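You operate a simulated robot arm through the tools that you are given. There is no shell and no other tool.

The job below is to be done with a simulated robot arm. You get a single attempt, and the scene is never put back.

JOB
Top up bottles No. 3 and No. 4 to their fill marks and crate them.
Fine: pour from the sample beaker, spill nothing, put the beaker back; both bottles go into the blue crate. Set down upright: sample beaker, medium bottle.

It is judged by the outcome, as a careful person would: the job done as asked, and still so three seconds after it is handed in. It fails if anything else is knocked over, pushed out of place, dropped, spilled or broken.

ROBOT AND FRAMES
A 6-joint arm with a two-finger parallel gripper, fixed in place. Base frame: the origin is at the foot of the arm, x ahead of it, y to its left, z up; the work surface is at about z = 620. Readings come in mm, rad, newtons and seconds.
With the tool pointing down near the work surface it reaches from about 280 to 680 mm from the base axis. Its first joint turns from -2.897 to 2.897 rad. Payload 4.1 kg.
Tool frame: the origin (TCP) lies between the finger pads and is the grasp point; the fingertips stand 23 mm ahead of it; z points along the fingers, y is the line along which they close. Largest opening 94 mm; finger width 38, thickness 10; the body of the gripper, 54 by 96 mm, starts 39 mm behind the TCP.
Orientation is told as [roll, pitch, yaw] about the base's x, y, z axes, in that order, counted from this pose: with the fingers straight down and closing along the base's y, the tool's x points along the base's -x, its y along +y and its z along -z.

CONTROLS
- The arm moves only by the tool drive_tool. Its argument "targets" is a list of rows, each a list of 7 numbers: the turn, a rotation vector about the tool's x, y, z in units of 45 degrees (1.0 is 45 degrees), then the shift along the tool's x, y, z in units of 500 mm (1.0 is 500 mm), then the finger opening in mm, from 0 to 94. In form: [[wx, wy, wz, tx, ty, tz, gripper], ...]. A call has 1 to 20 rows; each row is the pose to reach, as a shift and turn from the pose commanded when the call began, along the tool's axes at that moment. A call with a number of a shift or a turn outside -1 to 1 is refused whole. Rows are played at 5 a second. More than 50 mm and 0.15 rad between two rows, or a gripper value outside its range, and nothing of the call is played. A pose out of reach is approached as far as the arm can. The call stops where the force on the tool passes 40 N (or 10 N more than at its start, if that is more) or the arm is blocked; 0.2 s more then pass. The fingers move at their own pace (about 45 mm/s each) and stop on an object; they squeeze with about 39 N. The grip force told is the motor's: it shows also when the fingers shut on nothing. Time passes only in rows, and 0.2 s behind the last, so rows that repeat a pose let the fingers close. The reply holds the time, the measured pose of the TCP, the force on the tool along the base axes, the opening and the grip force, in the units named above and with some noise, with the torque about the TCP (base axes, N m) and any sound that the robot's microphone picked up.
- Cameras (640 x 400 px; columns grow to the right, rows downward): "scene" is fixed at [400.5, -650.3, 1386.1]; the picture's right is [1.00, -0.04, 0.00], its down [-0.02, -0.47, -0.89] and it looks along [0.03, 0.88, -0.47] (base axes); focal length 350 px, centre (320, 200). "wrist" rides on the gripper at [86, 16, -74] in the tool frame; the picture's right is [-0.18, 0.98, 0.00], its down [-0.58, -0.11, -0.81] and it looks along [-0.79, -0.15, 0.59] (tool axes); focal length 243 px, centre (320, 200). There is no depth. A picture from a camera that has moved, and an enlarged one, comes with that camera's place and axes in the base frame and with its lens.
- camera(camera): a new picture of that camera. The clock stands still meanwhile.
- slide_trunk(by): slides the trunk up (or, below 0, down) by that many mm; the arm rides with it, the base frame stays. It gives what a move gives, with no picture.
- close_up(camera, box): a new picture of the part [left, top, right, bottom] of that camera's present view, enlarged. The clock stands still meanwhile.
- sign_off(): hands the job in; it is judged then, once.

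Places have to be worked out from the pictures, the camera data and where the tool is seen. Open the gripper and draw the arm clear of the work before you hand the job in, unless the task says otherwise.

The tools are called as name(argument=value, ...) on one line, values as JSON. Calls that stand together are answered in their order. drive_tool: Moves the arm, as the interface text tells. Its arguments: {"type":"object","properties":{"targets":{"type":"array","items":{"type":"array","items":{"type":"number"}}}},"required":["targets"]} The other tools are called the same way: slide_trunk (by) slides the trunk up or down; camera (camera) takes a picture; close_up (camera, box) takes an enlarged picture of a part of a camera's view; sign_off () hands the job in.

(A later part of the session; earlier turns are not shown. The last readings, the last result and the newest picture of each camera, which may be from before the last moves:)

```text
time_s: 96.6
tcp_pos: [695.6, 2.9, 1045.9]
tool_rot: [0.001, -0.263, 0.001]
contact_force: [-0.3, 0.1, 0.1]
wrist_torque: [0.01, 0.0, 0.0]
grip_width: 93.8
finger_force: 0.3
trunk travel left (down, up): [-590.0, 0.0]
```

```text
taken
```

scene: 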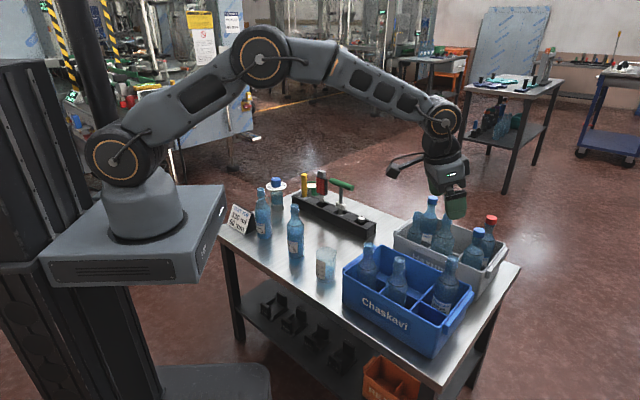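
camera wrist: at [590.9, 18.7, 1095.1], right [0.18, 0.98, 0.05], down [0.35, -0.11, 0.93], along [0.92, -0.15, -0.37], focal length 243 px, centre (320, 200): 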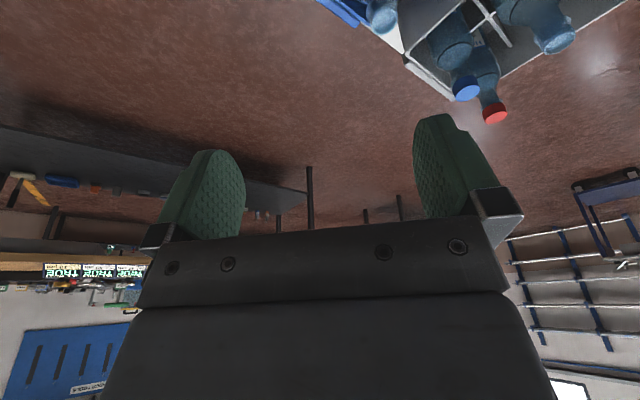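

It reaches easily with the elbow still well bent. I test the same spot with the tool straight down, which would make the placing simpler.

drive_tool(targets=[[0, 0.11, 0, 0, 0, 0, 94], [0, 0.22, 0, 0, 0, 0, 94], [0, 0.333, 0, 0, 0, 0, 94]])

camera(camera="wrist")

close_up(camera="scene", box=[330, 150, 530, 370])

```text
time_s: 97.4
tcp_pos: [695.3, 2.6, 1045.4]
tool_rot: [0.003, 0.001, -0.002]
contact_force: [-0.7, -0.1, 0.2]
wrist_torque: [0.03, 0.0, -0.02]
grip_width: 93.8
finger_force: 0.0
trunk travel left (down, up): [-590.0, 0.0]
```

```text
taken
camera wrist: at [607.7, 19.1, 1119.8], right [0.18, 0.98, 0.0], down [0.58, -0.11, 0.81], along [0.79, -0.15, -0.59], focal length 243 px, centre (320, 200)
```

wrist: 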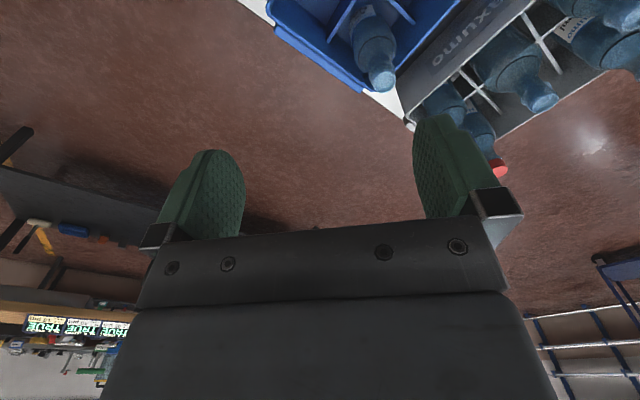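

```text
1.82 times, centred on (430, 260) of scene
camera zoom: at [400.5, -650.3, 1386.1], right [1.0, -0.04, 0.0], down [-0.02, -0.47, -0.89], along [0.03, 0.88, -0.47], focal length 636 px, centre (120, 91)
```

zoom: 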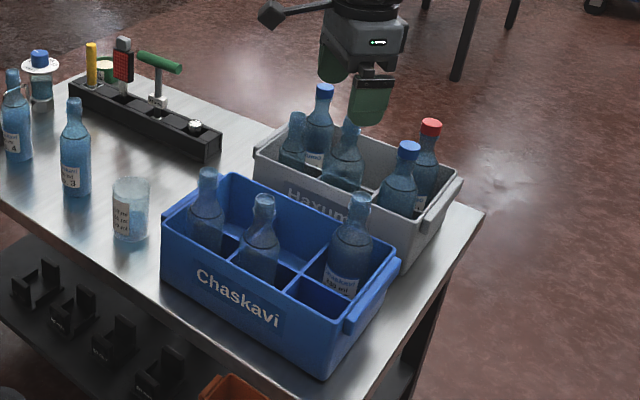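

Straight down also reaches. Now to No. 3: I travel high over to above its mouth at (354,384), yawing 45°.

drive_tool(targets=[[0, 0, -0.02, 0.0137, 0.0153, 0.0038, 94], [0, 0, -0.07, 0.0478, 0.0534, 0.0133, 94], [0, 0, -0.14, 0.0956, 0.1068, 0.0266, 94], [0, 0, -0.22, 0.1502, 0.1678, 0.0418, 94], [0, 0, -0.3, 0.2048, 0.2288, 0.057, 94], [0, 0, -0.39, 0.2662, 0.2975, 0.0741, 94], [0, 0, -0.48, 0.3276, 0.3661, 0.0912, 94], [0, 0, -0.57, 0.3891, 0.4348, 0.1083, 94], [0, 0, -0.66, 0.4505, 0.5034, 0.1254, 94], [0, 0, -0.75, 0.512, 0.5721, 0.1425, 94], [0, 0, -0.84, 0.5734, 0.6408, 0.1596, 94], [0, 0, -0.91, 0.6212, 0.6941, 0.1729, 94], [0, 0, -0.97, 0.6621, 0.7399, 0.1843, 94], [0, 0, -1.0, 0.6826, 0.7628, 0.19, 94]])

camera(camera="wrist")

close_up(camera="scene", box=[240, 130, 370, 270])

```text
time_s: 100.4
tcp_pos: [352.3, 382.9, 950.4]
tool_rot: [0.001, -0.001, 0.785]
contact_force: [-0.2, -0.2, -0.2]
wrist_torque: [-0.01, 0.01, 0.03]
grip_width: 93.9
finger_force: 0.1
trunk travel left (down, up): [-590.0, 0.0]
```

```text
taken
camera wrist: at [279.6, 334.6, 1024.1], right [-0.57, 0.82, 0.0], down [0.49, 0.33, 0.81], along [0.66, 0.46, -0.59], focal length 243 px, centre (320, 200)
```

wrist: 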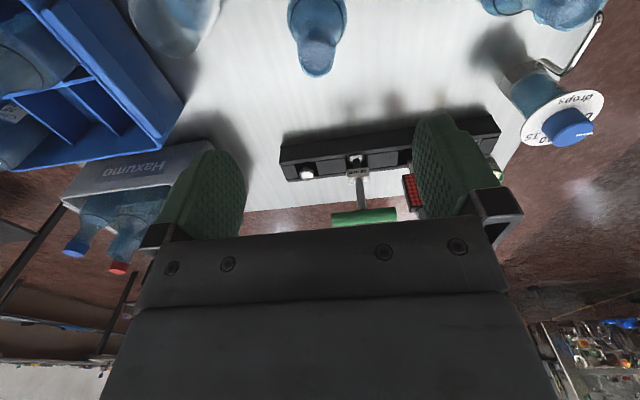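

```text
2.86 times, centred on (305, 200) of scene
camera zoom: at [400.5, -650.3, 1386.1], right [1.0, -0.04, 0.0], down [-0.02, -0.47, -0.89], along [0.03, 0.88, -0.47], focal length 999 px, centre (363, 200)
```

zoom: 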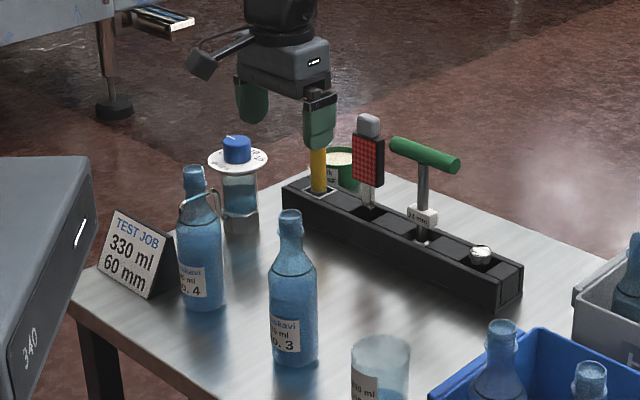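

No. 3's mouth is nearly in the tool axis column. I zoom to measure the offset.

close_up(camera="wrist", box=[270, 0, 370, 100])

```text
4.00 times, centred on (320, 50) of wrist
camera zoom: at [279.6, 334.6, 1024.1], right [-0.57, 0.82, 0.0], down [0.49, 0.33, 0.81], along [0.66, 0.46, -0.59], focal length 970 px, centre (320, 800)
```

zoom: 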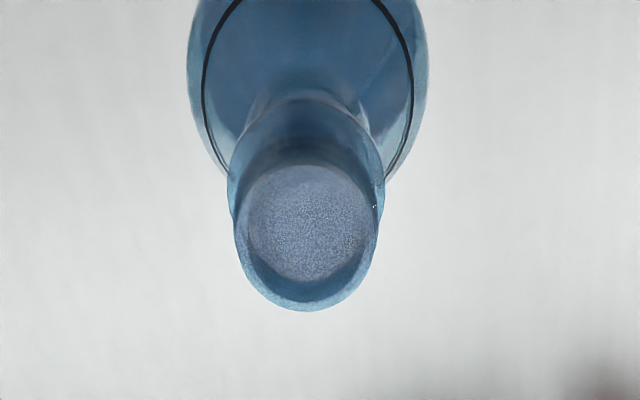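

The mouth is about 2.5 mm to the right of the tool axis and radially spot on. I correct this and lower 110 mm so the neck enters between the open fingers.

drive_tool(targets=[[0, 0, 0, 0, -0.002, 0.03, 94], [0, 0, 0, 0, -0.004, 0.08, 94], [0, 0, 0, 0, -0.005, 0.13, 94], [0, 0, 0, 0, -0.005, 0.17, 94], [0, 0, 0, 0, -0.005, 0.2, 94], [0, 0, 0, 0, -0.005, 0.22, 94]])

camera(camera="wrist")

close_up(camera="scene", box=[260, 160, 340, 240])

```text
time_s: 101.8
tcp_pos: [354.5, 381.2, 840.1]
tool_rot: [0.002, -0.001, 0.786]
contact_force: [0.2, -0.2, -1.3]
wrist_torque: [0.0, 0.01, -0.01]
grip_width: 93.5
finger_force: 0.1
trunk travel left (down, up): [-590.0, 0.0]
```

```text
taken
camera wrist: at [281.3, 331.8, 914.6], right [-0.57, 0.82, 0.0], down [0.49, 0.33, 0.81], along [0.67, 0.46, -0.59], focal length 243 px, centre (320, 200)
```

wrist: 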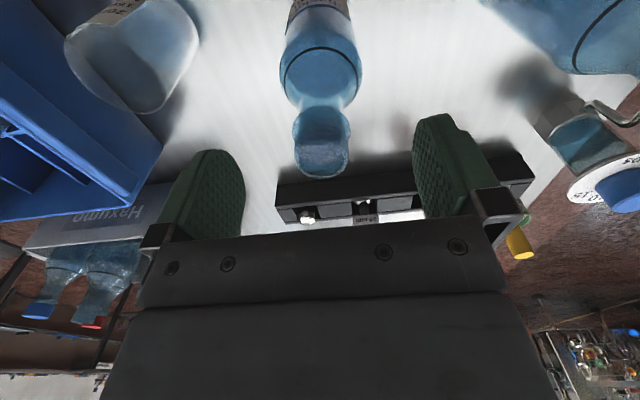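

```text
5.00 times, centred on (300, 200) of scene
camera zoom: at [400.5, -650.3, 1386.1], right [1.0, -0.04, 0.0], down [-0.02, -0.47, -0.89], along [0.03, 0.88, -0.47], focal length 1748 px, centre (420, 200)
```

zoom: 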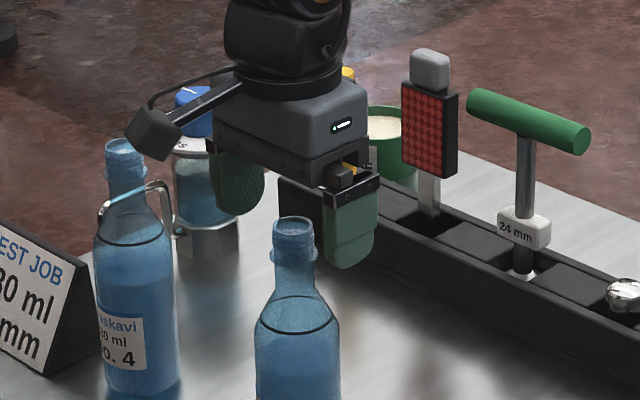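

The neck is centred (column 322 vs 320). I lower 40 mm more and close on the neck.

drive_tool(targets=[[0, 0, 0, 0, 0, 0.02, 94], [0, 0, 0, 0, 0, 0.045, 94], [0, 0, 0, 0, 0, 0.065, 94], [0, 0, 0, 0, 0, 0.08, 94]])

close_up(camera="scene", box=[265, 175, 335, 245])

close_up(camera="wrist", box=[220, 80, 440, 240])

```text
time_s: 102.8
tcp_pos: [356.0, 382.1, 801.8]
tool_rot: [0.003, -0.001, 0.786]
contact_force: [0.2, 0.2, 0.8]
wrist_torque: [0.01, 0.04, 0.01]
grip_width: 94.0
finger_force: 0.2
trunk travel left (down, up): [-590.0, 0.0]
```

```text
5.71 times, centred on (300, 210) of scene
camera zoom: at [400.5, -650.3, 1386.1], right [1.0, -0.04, 0.0], down [-0.02, -0.47, -0.89], along [0.03, 0.88, -0.47], focal length 1998 px, centre (434, 143)
```

zoom: 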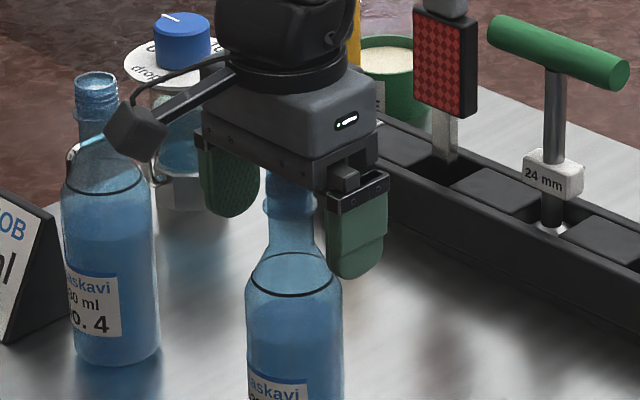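

```text
2.50 times, centred on (330, 160) of wrist
camera zoom: at [281.8, 333.4, 874.4], right [-0.57, 0.82, 0.0], down [0.49, 0.33, 0.81], along [0.67, 0.46, -0.59], focal length 606 px, centre (295, 300)
```

zoom: 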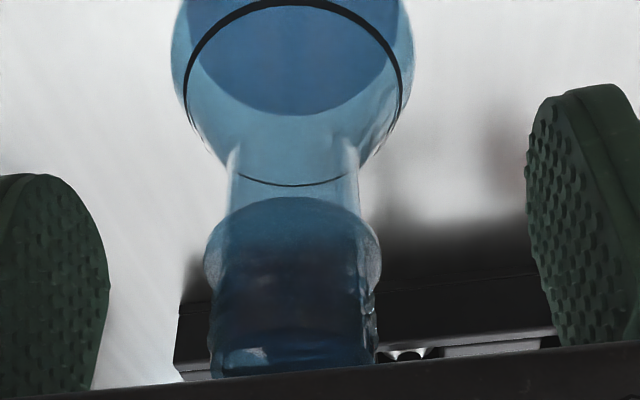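

The collar is between the pads, centred. I close on it.

drive_tool(targets=[[0, 0, 0, 0, 0, 0, 75], [0, 0, 0, 0, 0, 0, 58], [0, 0, 0, 0, 0, 0, 45], [0, 0, 0, 0, 0, 0, 36], [0, 0, 0, 0, 0, 0, 28], [0, 0, 0, 0, 0, 0, 22], [0, 0, 0, 0, 0, 0, 22]])

close_up(camera="scene", box=[265, 175, 335, 265])

```text
time_s: 104.4
tcp_pos: [354.9, 382.9, 801.6]
tool_rot: [0.001, 0.0, 0.784]
contact_force: [0.0, -0.2, 0.1]
wrist_torque: [-0.01, 0.01, 0.01]
grip_width: 32.1
finger_force: 38.8
trunk travel left (down, up): [-590.0, 0.0]
```

```text
4.44 times, centred on (300, 220) of scene
camera zoom: at [400.5, -650.3, 1386.1], right [1.0, -0.04, 0.0], down [-0.02, -0.47, -0.89], along [0.03, 0.88, -0.47], focal length 1554 px, centre (409, 111)
```

zoom: 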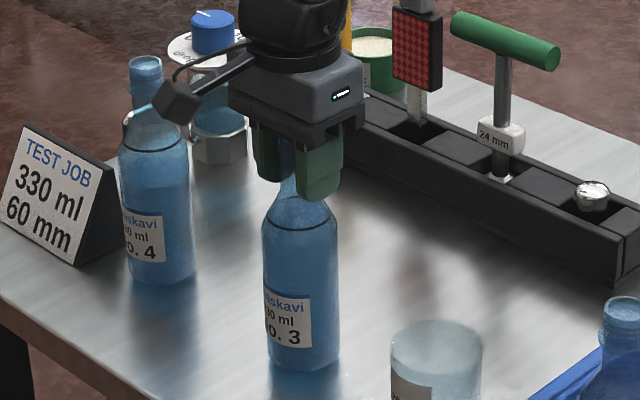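

Gripped at 32 mm, 39 N. I lift 15 mm gently and check weight and that it hangs straight.

drive_tool(targets=[[0, 0, 0, 0, 0, -0.002, 22], [0, 0, 0, 0, 0, -0.008, 22], [0, 0, 0, 0, 0, -0.018, 22], [0, 0, 0, 0, 0, -0.026, 22], [0, 0, 0, 0, 0, -0.03, 22], [0, 0, 0, 0, 0, -0.03, 22]])

close_up(camera="scene", box=[265, 175, 335, 265])

```text
time_s: 105.8
tcp_pos: [353.8, 382.4, 815.6]
tool_rot: [0.002, 0.0, 0.785]
contact_force: [-0.4, 1.2, -4.4]
wrist_torque: [0.01, 0.03, 0.02]
grip_width: 32.1
finger_force: 39.7
trunk travel left (down, up): [-590.0, 0.0]
```

```text
4.44 times, centred on (300, 220) of scene
camera zoom: at [400.5, -650.3, 1386.1], right [1.0, -0.04, 0.0], down [-0.02, -0.47, -0.89], along [0.03, 0.88, -0.47], focal length 1554 px, centre (409, 111)
```

zoom: 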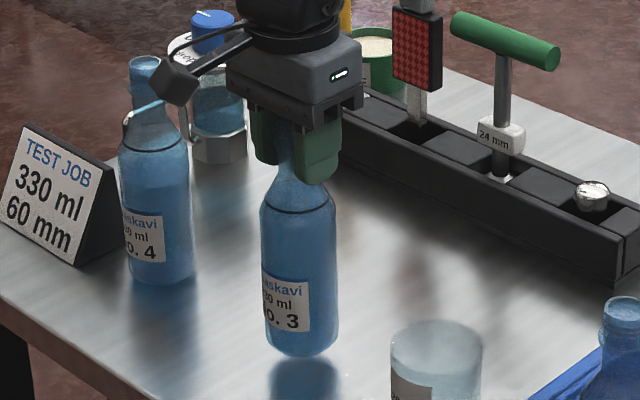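

It hangs straight. I zoom on its shoulder, since moving it may have refreshed the drawn level.

close_up(camera="scene", box=[284, 205, 312, 245])

```text
10.00 times, centred on (298, 225) of scene
camera zoom: at [400.5, -650.3, 1386.1], right [1.0, -0.04, 0.0], down [-0.02, -0.47, -0.89], along [0.03, 0.88, -0.47], focal length 3497 px, centre (540, -50)
```

zoom: 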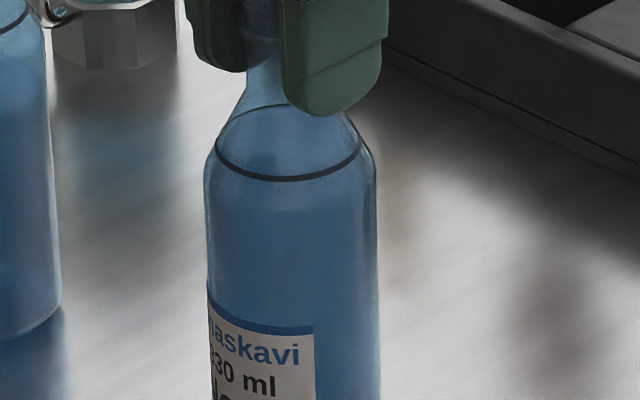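

The drawn level has refreshed and now lies right at the ring. I check it more closely.

close_up(camera="scene", box=[288, 208, 308, 224])

```text
16.00 times, centred on (298, 216) of scene
camera zoom: at [400.5, -650.3, 1386.1], right [1.0, -0.04, 0.0], down [-0.02, -0.47, -0.89], along [0.03, 0.88, -0.47], focal length 5595 px, centre (672, -56)
```

zoom: 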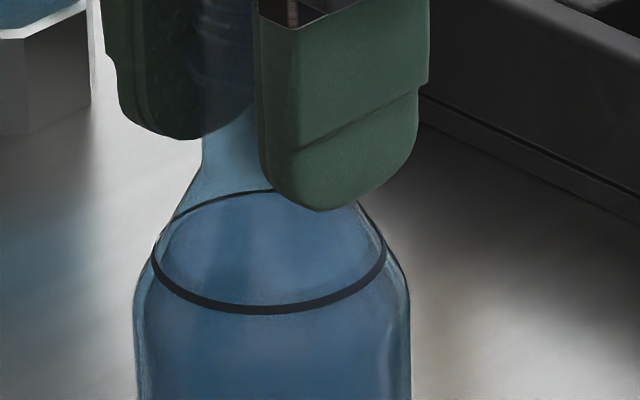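

The surface sits at the ring: No. 3 is filled correctly. I now lift it high and carry it in two smooth stages to above the right-front cell.

drive_tool(targets=[[0, 0, 0, 0, 0, -0.01, 22], [0, 0, 0, 0, 0, -0.04, 22], [0, 0, 0, 0, 0, -0.09, 22], [0, 0, 0, 0, 0, -0.15, 22], [0, 0, 0, 0, 0, -0.21, 22], [0, 0, 0, 0, 0, -0.28, 22], [0, 0, 0, 0, 0, -0.35, 22], [0, 0, 0, 0, 0, -0.41, 22], [0, 0, 0, 0, 0, -0.45, 22], [0, 0, 0, 0, 0, -0.46, 22]])

drive_tool(targets=[[0, 0, 0.03, 0.0008, -0.0153, 0, 22], [0, 0, 0.1, 0.0028, -0.0509, 0, 22], [0, 0, 0.2, 0.0057, -0.1018, 0, 22], [0, 0, 0.32, 0.0091, -0.1629, 0, 22], [0, 0, 0.45, 0.0127, -0.2291, 0, 22], [0, 0, 0.58, 0.0164, -0.2952, 0, 22], [0, 0, 0.7, 0.0198, -0.3563, 0, 22], [0, 0, 0.82, 0.0232, -0.4174, 0, 22], [0, 0, 0.93, 0.0263, -0.4734, 0, 22], [0, 0, 0.98, 0.0277, -0.4988, 0, 22], [0, 0, 1.0, 0.0283, -0.509, 0, 22]])

drive_tool(targets=[[0, 0, 0, -0.0102, -0.0114, 0, 22], [0, 0, 0, -0.034, -0.0381, 0, 22], [0, 0, 0, -0.068, -0.0762, 0, 22], [0, 0, 0, -0.1088, -0.1219, 0, 22], [0, 0, 0, -0.153, -0.1715, 0, 22], [0, 0, 0, -0.1972, -0.221, 0, 22], [0, 0, 0, -0.238, -0.2667, 0, 22], [0, 0, 0, -0.2788, -0.3124, 0, 22], [0, 0, 0, -0.3128, -0.3505, 0, 22], [0, 0, 0, -0.3332, -0.3734, 0, 22], [0, 0, 0, -0.34, -0.381, 0, 22], [0, 0, 0, -0.34, -0.381, 0, 22]])

close_up(camera="scene", box=[340, 130, 530, 370])

camera(camera="wrist")

```text
time_s: 108.0
tcp_pos: [354.2, 381.1, 1045.4]
tool_rot: [0.003, 0.0, 0.785]
contact_force: [-0.9, 1.3, -3.6]
wrist_torque: [0.0, 0.01, -0.05]
grip_width: 32.3
finger_force: 39.0
trunk travel left (down, up): [-590.0, 0.0]
```

```text
time_s: 110.4
tcp_pos: [525.5, 192.8, 1044.5]
tool_rot: [0.001, 0.002, 0.002]
contact_force: [0.6, -0.5, -5.0]
wrist_torque: [-0.01, -0.05, -0.01]
grip_width: 32.2
finger_force: 38.3
trunk travel left (down, up): [-590.0, 0.0]
```

```text
time_s: 113.0
tcp_pos: [694.2, 0.9, 1044.7]
tool_rot: [0.002, 0.001, -0.001]
contact_force: [-0.7, -0.6, -4.0]
wrist_torque: [0.02, -0.01, 0.02]
grip_width: 32.3
finger_force: 38.9
trunk travel left (down, up): [-590.0, 0.0]
```

```text
1.67 times, centred on (435, 250) of scene
camera zoom: at [400.5, -650.3, 1386.1], right [1.0, -0.04, 0.0], down [-0.02, -0.47, -0.89], along [0.03, 0.88, -0.47], focal length 583 px, centre (128, 117)
```

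zoom: 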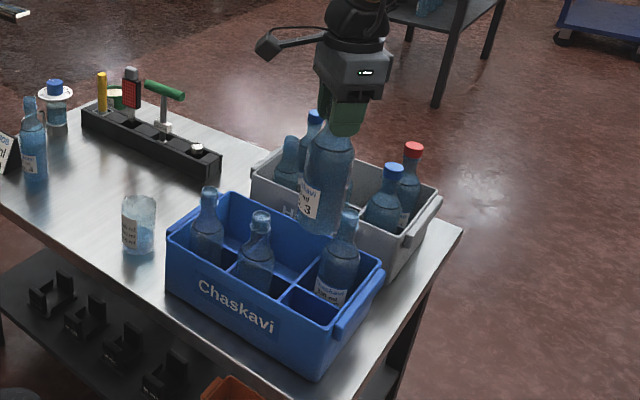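

```text
taken
camera wrist: at [608.2, 18.3, 1119.4], right [0.18, 0.98, 0.0], down [0.58, -0.11, 0.81], along [0.79, -0.15, -0.59], focal length 243 px, centre (320, 200)
```

wrist: 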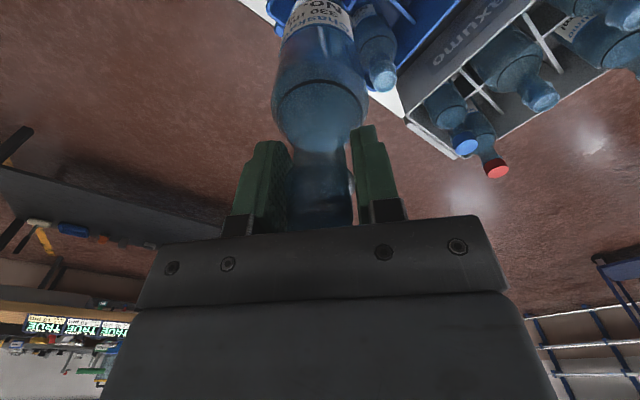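

The bottle is above the crate. I zoom to check that it lines up with the right-front cell before lowering.

close_up(camera="scene", box=[390, 240, 480, 350])

close_up(camera="wrist", box=[230, 0, 480, 130])

```text
3.64 times, centred on (435, 295) of scene
camera zoom: at [400.5, -650.3, 1386.1], right [1.0, -0.04, 0.0], down [-0.02, -0.47, -0.89], along [0.03, 0.88, -0.47], focal length 1272 px, centre (-98, -146)
```

zoom: 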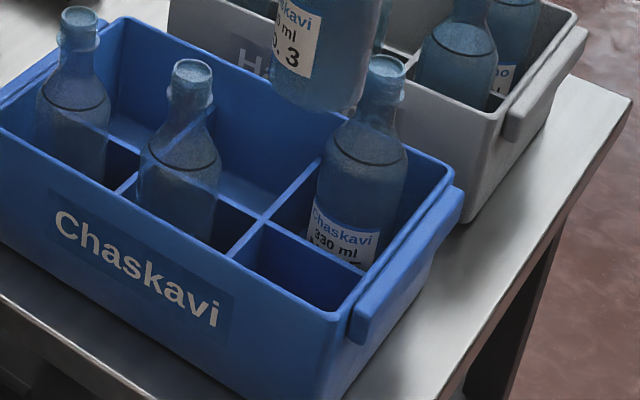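

```text
2.56 times, centred on (355, 65) of wrist
camera zoom: at [608.2, 18.3, 1119.4], right [0.18, 0.98, 0.0], down [0.58, -0.11, 0.81], along [0.79, -0.15, -0.59], focal length 621 px, centre (230, 546)
```

zoom: 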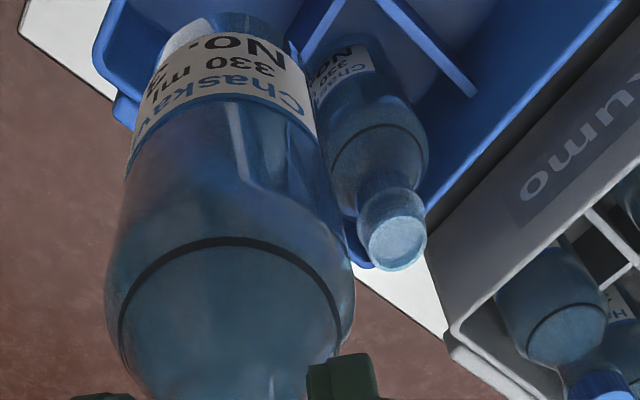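

From the wrist views the crate's corners put the right-front cell centre near (697.5,3.5). I nudge there and lower the trunk 100 mm, so the bottle's foot is just above the rim, then look.

drive_tool(targets=[[0, 0, 0, -0.003, 0.0025, 0, 22], [0, 0, 0, -0.0066, 0.005, 0, 22]])

slide_trunk(by=-100)

close_up(camera="scene", box=[390, 230, 480, 350])

camera(camera="wrist")

```text
time_s: 113.6
tcp_pos: [697.9, 4.9, 1044.7]
tool_rot: [0.001, 0.001, 0.0]
contact_force: [0.1, -0.5, -4.3]
wrist_torque: [0.03, -0.04, 0.03]
grip_width: 32.2
finger_force: 39.4
trunk travel left (down, up): [-590.0, 0.0]
```

```text
time_s: 114.9
tcp_pos: [697.1, 2.8, 946.1]
tool_rot: [0.0, -0.001, 0.0]
contact_force: [0.0, -0.2, -3.9]
wrist_torque: [0.0, 0.01, -0.02]
grip_width: 32.2
finger_force: 39.0
trunk travel left (down, up): [-490.0, 100.0]
```

```text
3.33 times, centred on (435, 290) of scene
camera zoom: at [400.5, -650.3, 1386.1], right [1.0, -0.04, 0.0], down [-0.02, -0.47, -0.89], along [0.03, 0.88, -0.47], focal length 1166 px, centre (-63, -100)
```

zoom: 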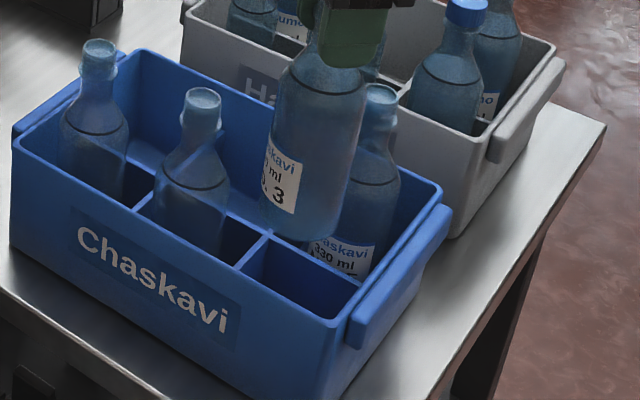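

```text
taken
camera wrist: at [611.3, 20.8, 1019.6], right [0.18, 0.98, 0.0], down [0.58, -0.11, 0.81], along [0.79, -0.15, -0.59], focal length 243 px, centre (320, 200)
```

wrist: 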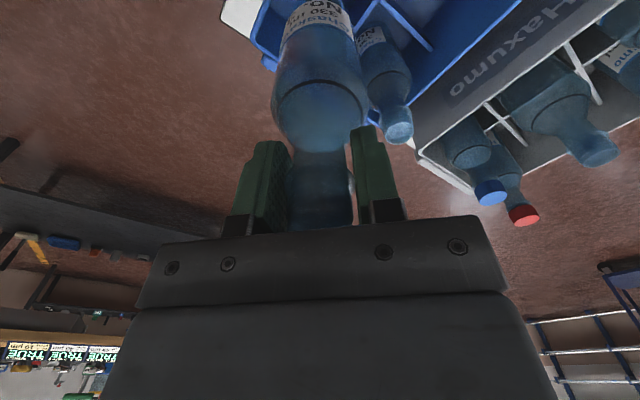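

I zoom on the bottle foot and the cell to judge the alignment before entering the crate.

close_up(camera="scene", box=[415, 270, 475, 340])

close_up(camera="wrist", box=[220, 0, 440, 120])

```text
5.71 times, centred on (445, 305) of scene
camera zoom: at [400.5, -650.3, 1386.1], right [1.0, -0.04, 0.0], down [-0.02, -0.47, -0.89], along [0.03, 0.88, -0.47], focal length 1998 px, centre (-394, -400)
```

zoom: 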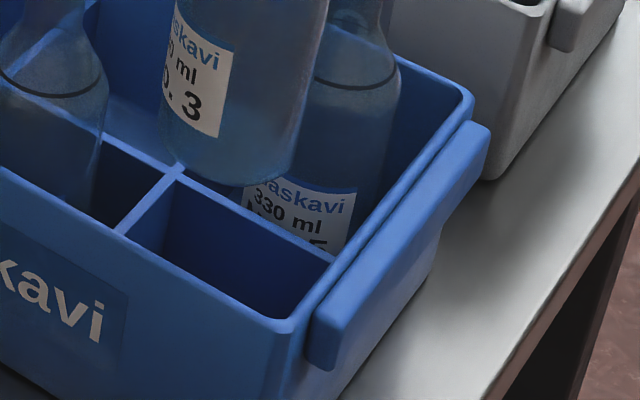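

```text
2.91 times, centred on (330, 60) of wrist
camera zoom: at [611.3, 20.8, 1019.6], right [0.18, 0.98, 0.0], down [0.58, -0.11, 0.81], along [0.79, -0.15, -0.59], focal length 706 px, centre (291, 607)
```

zoom: 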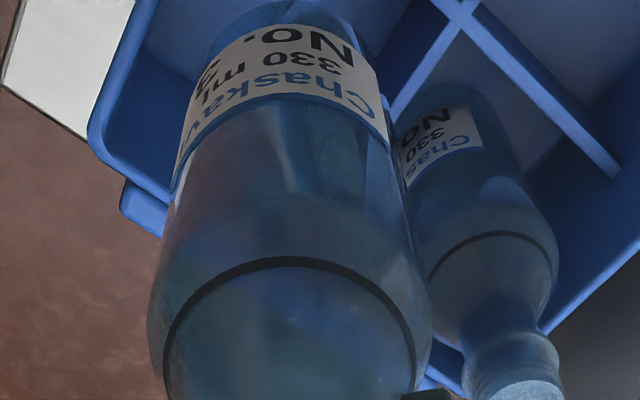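

Triangulating the divider crossing (≈(708,70,675)) and the rim corner (≈(705,−70,728)) puts the right-front cell's centre near (705,4). I shift +7.5 mm in x and look again in the wrist view.

drive_tool(targets=[[0, 0, 0, -0.007, 0.001, 0, 22], [0, 0, 0, -0.015, 0.002, 0, 22], [0, 0, 0, -0.015, 0.002, 0, 22]])

slide_trunk(by=-40)

close_up(camera="scene", box=[415, 270, 475, 340])

close_up(camera="wrist", box=[220, 0, 440, 120])

```text
time_s: 115.7
tcp_pos: [705.4, 5.6, 944.2]
tool_rot: [0.001, 0.001, -0.001]
contact_force: [-1.0, 0.6, -3.7]
wrist_torque: [0.0, -0.01, -0.01]
grip_width: 32.3
finger_force: 38.7
trunk travel left (down, up): [-490.0, 100.0]
```

```text
time_s: 116.5
tcp_pos: [704.8, 5.0, 904.0]
tool_rot: [0.002, -0.001, 0.001]
contact_force: [0.0, 0.3, -3.7]
wrist_torque: [0.0, -0.03, 0.0]
grip_width: 32.4
finger_force: 39.0
trunk travel left (down, up): [-450.0, 140.0]
```

```text
5.71 times, centred on (445, 305) of scene
camera zoom: at [400.5, -650.3, 1386.1], right [1.0, -0.04, 0.0], down [-0.02, -0.47, -0.89], along [0.03, 0.88, -0.47], focal length 1998 px, centre (-394, -400)
```

zoom: 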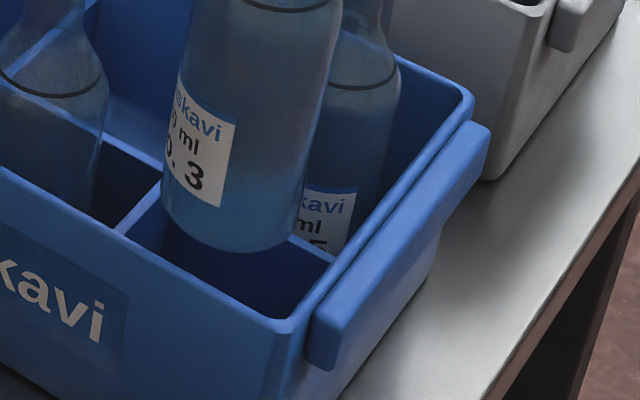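

```text
2.91 times, centred on (330, 60) of wrist
camera zoom: at [618.2, 21.7, 979.5], right [0.18, 0.98, 0.0], down [0.58, -0.11, 0.81], along [0.79, -0.15, -0.59], focal length 706 px, centre (291, 607)
```

zoom: 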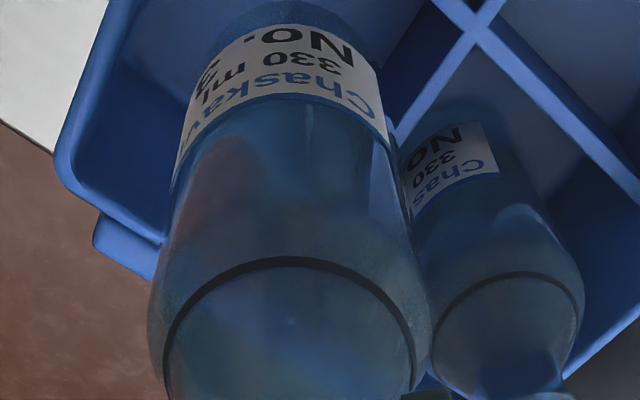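

The foot is at rim height and projects onto the cell centre within about 3 mm. I lower further in stages, watching the force.

slide_trunk(by=-45)

close_up(camera="scene", box=[405, 240, 475, 340])

slide_trunk(by=-35)

close_up(camera="scene", box=[405, 240, 475, 340])

```text
time_s: 117.4
tcp_pos: [705.0, 5.4, 861.1]
tool_rot: [0.002, 0.0, 0.001]
contact_force: [0.4, -0.5, -3.3]
wrist_torque: [-0.03, 0.01, 0.04]
grip_width: 32.1
finger_force: 39.3
trunk travel left (down, up): [-405.0, 185.0]
```

```text
4.00 times, centred on (440, 290) of scene
camera zoom: at [400.5, -650.3, 1386.1], right [1.0, -0.04, 0.0], down [-0.02, -0.47, -0.89], along [0.03, 0.88, -0.47], focal length 1399 px, centre (-160, -160)
```

zoom: 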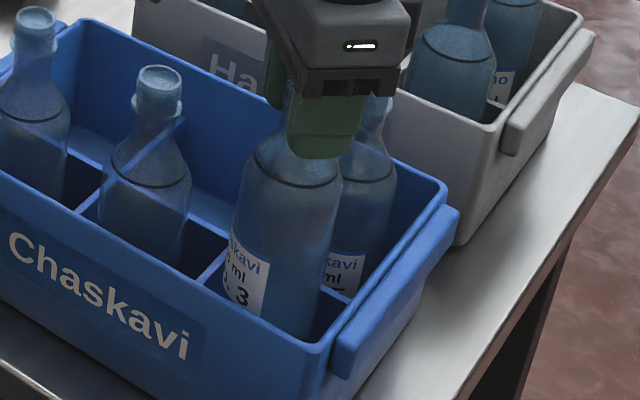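

```text
time_s: 118.2
tcp_pos: [704.7, 4.9, 825.5]
tool_rot: [0.002, -0.001, -0.002]
contact_force: [0.3, -0.6, -3.7]
wrist_torque: [-0.01, 0.02, 0.03]
grip_width: 32.2
finger_force: 38.5
trunk travel left (down, up): [-370.0, 220.0]
```

```text
4.00 times, centred on (440, 290) of scene
camera zoom: at [400.5, -650.3, 1386.1], right [1.0, -0.04, 0.0], down [-0.02, -0.47, -0.89], along [0.03, 0.88, -0.47], focal length 1399 px, centre (-160, -160)
```

zoom: 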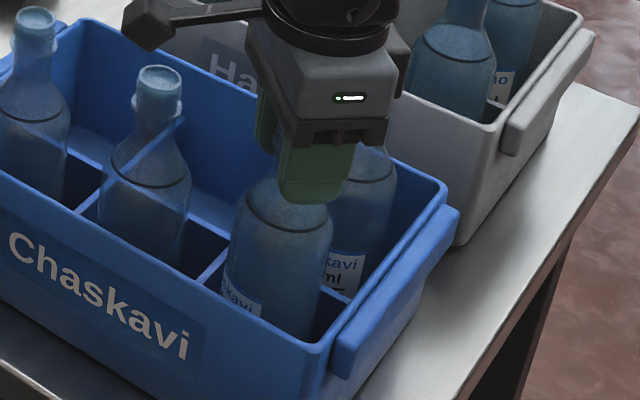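

The bottle is inside the cell with no contact. I finish with small arm steps until the floor takes the weight.

drive_tool(targets=[[0, 0, 0, 0, 0, 0.005, 22], [0, 0, 0, 0, 0, 0.01, 22], [0, 0, 0, 0, 0, 0.015, 22], [0, 0, 0, 0, 0, 0.02, 22], [0, 0, 0, 0, 0, 0.024, 22]])

drive_tool(targets=[[0, 0, 0, 0, 0, 0.002, 22], [0, 0, 0, 0, 0, 0.004, 22], [0, 0, 0, 0, 0, 0.006, 22]])

```text
time_s: 119.4
tcp_pos: [705.8, 3.8, 812.1]
tool_rot: [0.003, 0.001, 0.001]
contact_force: [-0.1, 0.1, -3.5]
wrist_torque: [0.0, -0.02, -0.02]
grip_width: 32.2
finger_force: 39.5
trunk travel left (down, up): [-370.0, 220.0]
```

```text
time_s: 120.2
tcp_pos: [704.0, 4.1, 809.3]
tool_rot: [0.001, 0.002, 0.001]
contact_force: [-0.6, 0.0, -4.5]
wrist_torque: [0.01, -0.01, 0.02]
grip_width: 32.4
finger_force: 39.1
trunk travel left (down, up): [-370.0, 220.0]
```

Still hanging at z 809. I keep going in 1 mm steps.

drive_tool(targets=[[0, 0, 0, 0, 0, 0.002, 22], [0, 0, 0, 0, 0, 0.004, 22]])

drive_tool(targets=[[0, 0, 0, 0, 0, 0.002, 22], [0, 0, 0, 0, 0, 0.0035, 22]])

```text
time_s: 120.8
tcp_pos: [704.8, 4.5, 807.0]
tool_rot: [0.001, -0.001, 0.0]
contact_force: [-0.5, -0.2, -4.7]
wrist_torque: [-0.02, -0.01, 0.0]
grip_width: 32.2
finger_force: 39.3
trunk travel left (down, up): [-370.0, 220.0]
```

```text
time_s: 121.4
tcp_pos: [705.1, 5.8, 807.6]
tool_rot: [0.003, 0.0, 0.001]
contact_force: [1.1, 0.5, -0.9]
wrist_torque: [0.02, -0.15, 0.02]
grip_width: 32.4
finger_force: 38.9
trunk travel left (down, up): [-370.0, 220.0]
```

The floor is starting to carry it (−0.9 N). Another half millimetre, then I open only to 60 mm.

drive_tool(targets=[[0, 0, 0, 0, 0, 0.001, 22]])

drive_tool(targets=[[0, 0, 0, 0, 0, 0, 36], [0, 0, 0, 0, 0, 0, 48], [0, 0, 0, 0, 0, 0, 60], [0, 0, 0, 0, 0, 0, 60]])

close_up(camera="scene", box=[405, 230, 475, 340])

camera(camera="wrist")

```text
time_s: 121.8
tcp_pos: [704.5, 5.0, 806.3]
tool_rot: [0.002, -0.001, -0.001]
contact_force: [1.4, -0.3, 2.7]
wrist_torque: [-0.02, -0.16, -0.03]
grip_width: 32.1
finger_force: 38.9
trunk travel left (down, up): [-370.0, 220.0]
```

```text
time_s: 122.8
tcp_pos: [703.6, 4.3, 806.3]
tool_rot: [0.002, -0.001, 0.0]
contact_force: [-0.5, 0.9, -0.4]
wrist_torque: [0.0, 0.0, -0.01]
grip_width: 60.0
finger_force: 0.0
trunk travel left (down, up): [-370.0, 220.0]
```

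```text
3.64 times, centred on (440, 285) of scene
camera zoom: at [400.5, -650.3, 1386.1], right [1.0, -0.04, 0.0], down [-0.02, -0.47, -0.89], along [0.03, 0.88, -0.47], focal length 1272 px, centre (-116, -109)
```

zoom: 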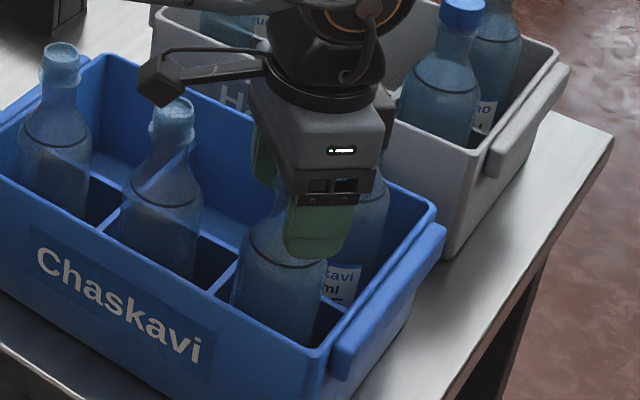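

```text
taken
camera wrist: at [617.9, 21.5, 880.3], right [0.18, 0.98, 0.0], down [0.58, -0.11, 0.81], along [0.79, -0.15, -0.59], focal length 243 px, centre (320, 200)
```

wrist: 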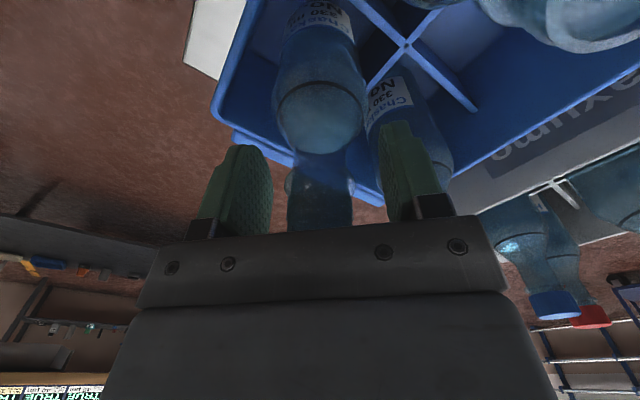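

No. 3 stands upright in its cell, fingers clear. I rise straight up with the trunk, then travel high to bottle No. 4.

slide_trunk(by=220)

drive_tool(targets=[[0, 0, -0.03, 0.0107, 0.0113, 0, 60], [0, 0, -0.11, 0.0394, 0.0415, 0, 70], [0, 0, -0.22, 0.0788, 0.0829, 0, 80], [0, 0, -0.35, 0.1253, 0.132, 0, 94], [0, 0, -0.49, 0.1754, 0.1847, 0, 94], [0, 0, -0.63, 0.2255, 0.2375, 0, 94], [0, 0, -0.77, 0.2757, 0.2903, 0, 94], [0, 0, -0.9, 0.3222, 0.3393, 0, 94], [0, 0, -1.0, 0.358, 0.377, 0, 94]])

drive_tool(targets=[[0, 0, -0.02, -0.0014, 0.0437, 0.007, 94], [0, 0, -0.05, -0.0042, 0.1311, 0.022, 94], [0, 0, -0.08, -0.0067, 0.2185, 0.038, 94], [0, 0, -0.12, -0.0098, 0.3059, 0.053, 94], [0, 0, -0.15, -0.0126, 0.3933, 0.068, 94], [0, 0, -0.18, -0.0154, 0.4807, 0.083, 94], [0, 0, -0.22, -0.0182, 0.5681, 0.098, 94], [0, 0, -0.25, -0.021, 0.6555, 0.114, 94], [0, 0, -0.28, -0.0238, 0.7429, 0.129, 94], [0, 0, -0.31, -0.0266, 0.8303, 0.144, 94], [0, 0, -0.333, -0.028, 0.874, 0.152, 94]])

camera(camera="wrist")

camera(camera="scene")

```text
time_s: 125.1
tcp_pos: [704.3, 5.4, 1026.7]
tool_rot: [0.001, -0.001, -0.002]
contact_force: [0.2, -0.3, -1.2]
wrist_torque: [-0.02, 0.0, 0.0]
grip_width: 59.8
finger_force: 0.1
trunk travel left (down, up): [-590.0, 0.0]
```

```text
time_s: 127.1
tcp_pos: [524.1, 194.0, 1028.8]
tool_rot: [0.002, -0.002, 0.789]
contact_force: [0.3, 0.4, 0.5]
wrist_torque: [0.0, -0.04, -0.02]
grip_width: 94.1
finger_force: 0.1
trunk travel left (down, up): [-590.0, 0.0]
```

```text
time_s: 129.5
tcp_pos: [226.6, 511.5, 949.0]
tool_rot: [0.002, 0.0, 1.047]
contact_force: [0.4, 0.5, -0.1]
wrist_torque: [0.02, 0.0, -0.01]
grip_width: 93.7
finger_force: 0.1
trunk travel left (down, up): [-590.0, 0.0]
```

```text
taken
camera wrist: at [169.4, 445.5, 1024.9], right [-0.76, 0.65, 0.0], down [0.39, 0.45, 0.81], along [0.52, 0.61, -0.59], focal length 243 px, centre (320, 200)
```

wrist: 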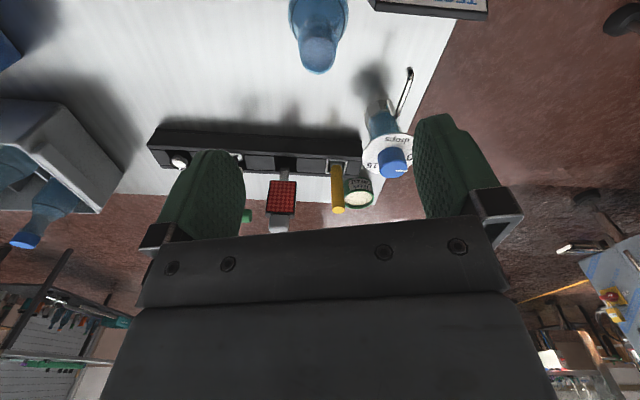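

```text
taken
```

scene: 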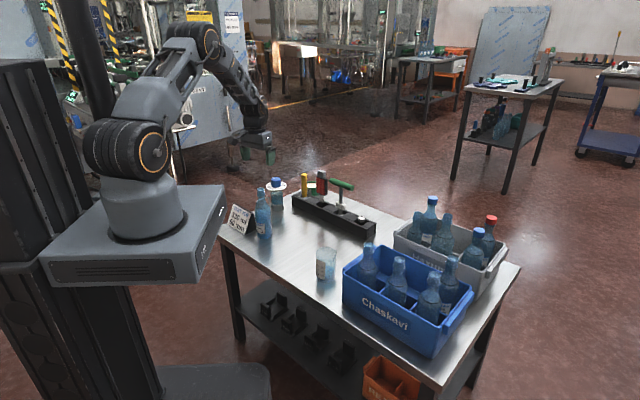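

No. 4's mouth is near the tool axis column. I zoom for the exact offset.

close_up(camera="wrist", box=[270, 0, 370, 100])

```text
4.00 times, centred on (320, 50) of wrist
camera zoom: at [169.4, 445.5, 1024.9], right [-0.76, 0.65, 0.0], down [0.39, 0.45, 0.81], along [0.52, 0.61, -0.59], focal length 970 px, centre (320, 800)
```

zoom: 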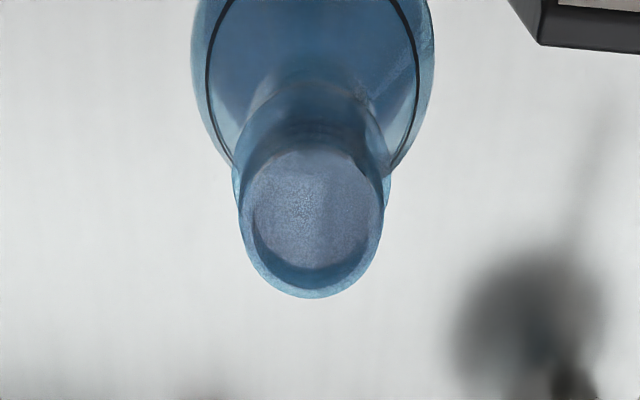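

The mouth is about 2.4 mm inward and within 1 mm sideways. I correct and lower 108 mm.

drive_tool(targets=[[0, 0, 0, 0.001, 0, 0.03, 94], [0, 0, 0, 0.003, -0.0005, 0.08, 94], [0, 0, 0, 0.005, -0.001, 0.13, 94], [0, 0, 0, 0.005, -0.001, 0.17, 94], [0, 0, 0, 0.005, -0.001, 0.2, 94], [0, 0, 0, 0.005, -0.001, 0.217, 94]])

camera(camera="wrist")

close_up(camera="scene", box=[225, 150, 305, 230])

```text
time_s: 130.9
tcp_pos: [226.3, 509.8, 841.6]
tool_rot: [0.001, -0.001, 1.048]
contact_force: [0.5, 0.8, -0.2]
wrist_torque: [0.02, 0.04, 0.03]
grip_width: 94.1
finger_force: 0.1
trunk travel left (down, up): [-590.0, 0.0]
```

```text
taken
camera wrist: at [168.1, 443.3, 915.6], right [-0.76, 0.65, 0.0], down [0.39, 0.45, 0.81], along [0.52, 0.61, -0.59], focal length 243 px, centre (320, 200)
```

wrist: 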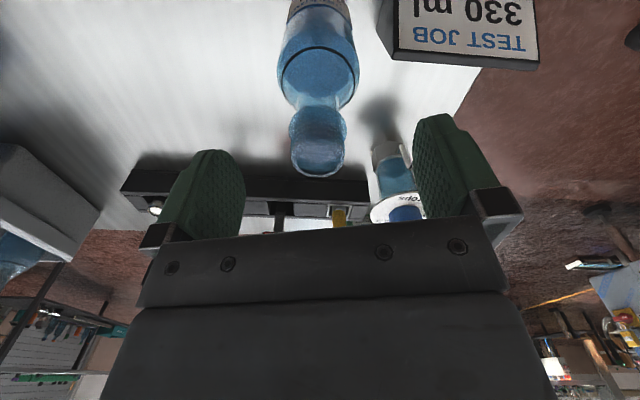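

```text
5.00 times, centred on (265, 190) of scene
camera zoom: at [400.5, -650.3, 1386.1], right [1.0, -0.04, 0.0], down [-0.02, -0.47, -0.89], along [0.03, 0.88, -0.47], focal length 1748 px, centre (595, 250)
```

zoom: 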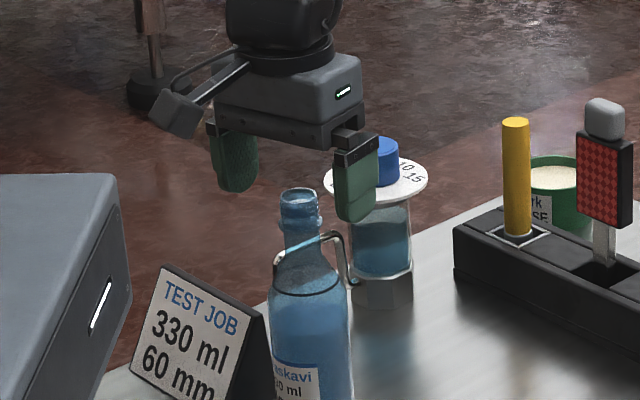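

Centred (column 318). I lower the last 40 mm and close on the collar.

drive_tool(targets=[[0, 0, 0, 0, -0.001, 0.02, 94], [0, 0, 0, 0, -0.001, 0.045, 94], [0, 0, 0, 0, -0.001, 0.065, 94], [0, 0, 0, 0, -0.001, 0.08, 94]])

close_up(camera="wrist", box=[220, 80, 440, 240])

close_up(camera="scene", box=[225, 160, 305, 250])

```text
time_s: 131.9
tcp_pos: [226.0, 509.5, 802.1]
tool_rot: [0.002, -0.003, 1.046]
contact_force: [-0.2, 0.2, 0.1]
wrist_torque: [0.02, 0.0, -0.01]
grip_width: 93.9
finger_force: 0.1
trunk travel left (down, up): [-590.0, 0.0]
```

```text
2.50 times, centred on (330, 160) of wrist
camera zoom: at [167.9, 443.5, 876.1], right [-0.76, 0.65, 0.0], down [0.39, 0.45, 0.81], along [0.52, 0.61, -0.59], focal length 606 px, centre (295, 300)
```

zoom: 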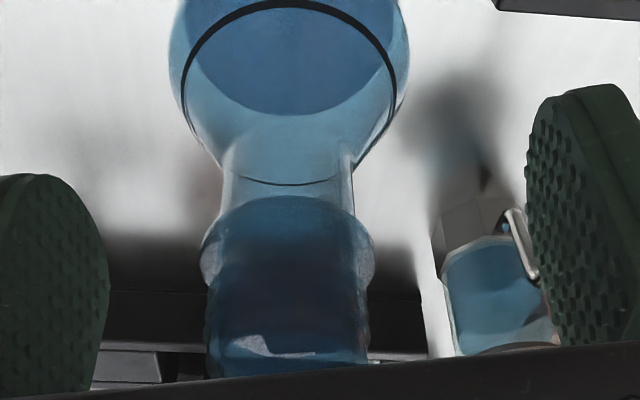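

```text
4.44 times, centred on (265, 205) of scene
camera zoom: at [400.5, -650.3, 1386.1], right [1.0, -0.04, 0.0], down [-0.02, -0.47, -0.89], along [0.03, 0.88, -0.47], focal length 1554 px, centre (564, 178)
```

zoom: 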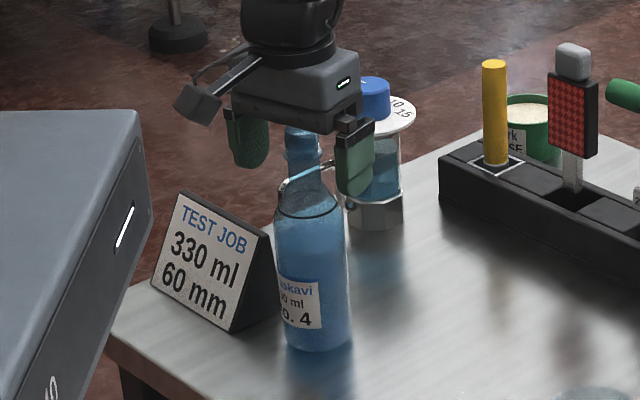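

The collar is about 1.3 mm off centre; I shift that and close.

drive_tool(targets=[[0, 0, 0, 0, -0.0025, 0, 75], [0, 0, 0, 0, -0.0025, 0, 58], [0, 0, 0, 0, -0.0025, 0, 45], [0, 0, 0, 0, -0.0025, 0, 36], [0, 0, 0, 0, -0.0025, 0, 28], [0, 0, 0, 0, -0.0025, 0, 22], [0, 0, 0, 0, -0.0025, 0, 22]])

drive_tool(targets=[[0, 0, 0, 0, 0, -0.002, 22], [0, 0, 0, 0, 0, -0.008, 22], [0, 0, 0, 0, 0, -0.018, 22], [0, 0, 0, 0, 0, -0.026, 22], [0, 0, 0, 0, 0, -0.03, 22], [0, 0, 0, 0, 0, -0.03, 22]])

close_up(camera="scene", box=[225, 160, 305, 250])

close_up(camera="scene", box=[252, 190, 276, 215])

```text
time_s: 133.5
tcp_pos: [225.9, 509.3, 803.5]
tool_rot: [0.002, -0.003, 1.048]
contact_force: [0.1, 0.2, 0.2]
wrist_torque: [0.0, 0.02, -0.02]
grip_width: 31.8
finger_force: 39.0
trunk travel left (down, up): [-590.0, 0.0]
```

```text
time_s: 134.9
tcp_pos: [227.0, 510.0, 816.5]
tool_rot: [0.001, -0.001, 1.048]
contact_force: [-0.2, 0.3, -3.4]
wrist_torque: [0.02, 0.01, 0.0]
grip_width: 31.9
finger_force: 38.7
trunk travel left (down, up): [-590.0, 0.0]
```

```text
4.44 times, centred on (265, 205) of scene
camera zoom: at [400.5, -650.3, 1386.1], right [1.0, -0.04, 0.0], down [-0.02, -0.47, -0.89], along [0.03, 0.88, -0.47], focal length 1554 px, centre (564, 178)
```

zoom: 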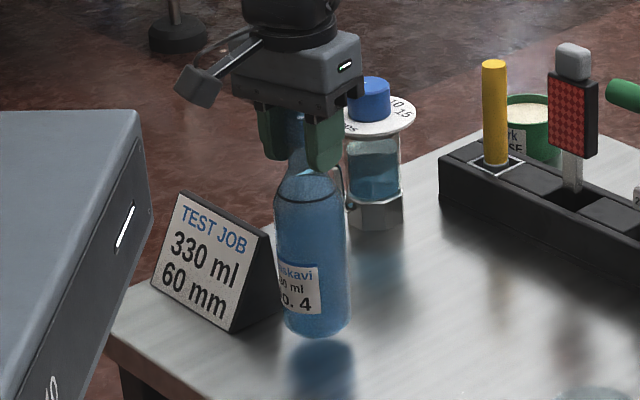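

```text
16.00 times, centred on (264, 202) of scene
camera zoom: at [400.5, -650.3, 1386.1], right [1.0, -0.04, 0.0], down [-0.02, -0.47, -0.89], along [0.03, 0.88, -0.47], focal length 5595 px, centre (1216, 160)
```

zoom: 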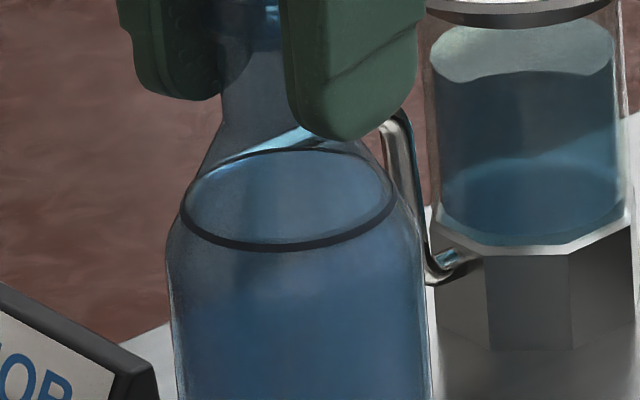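

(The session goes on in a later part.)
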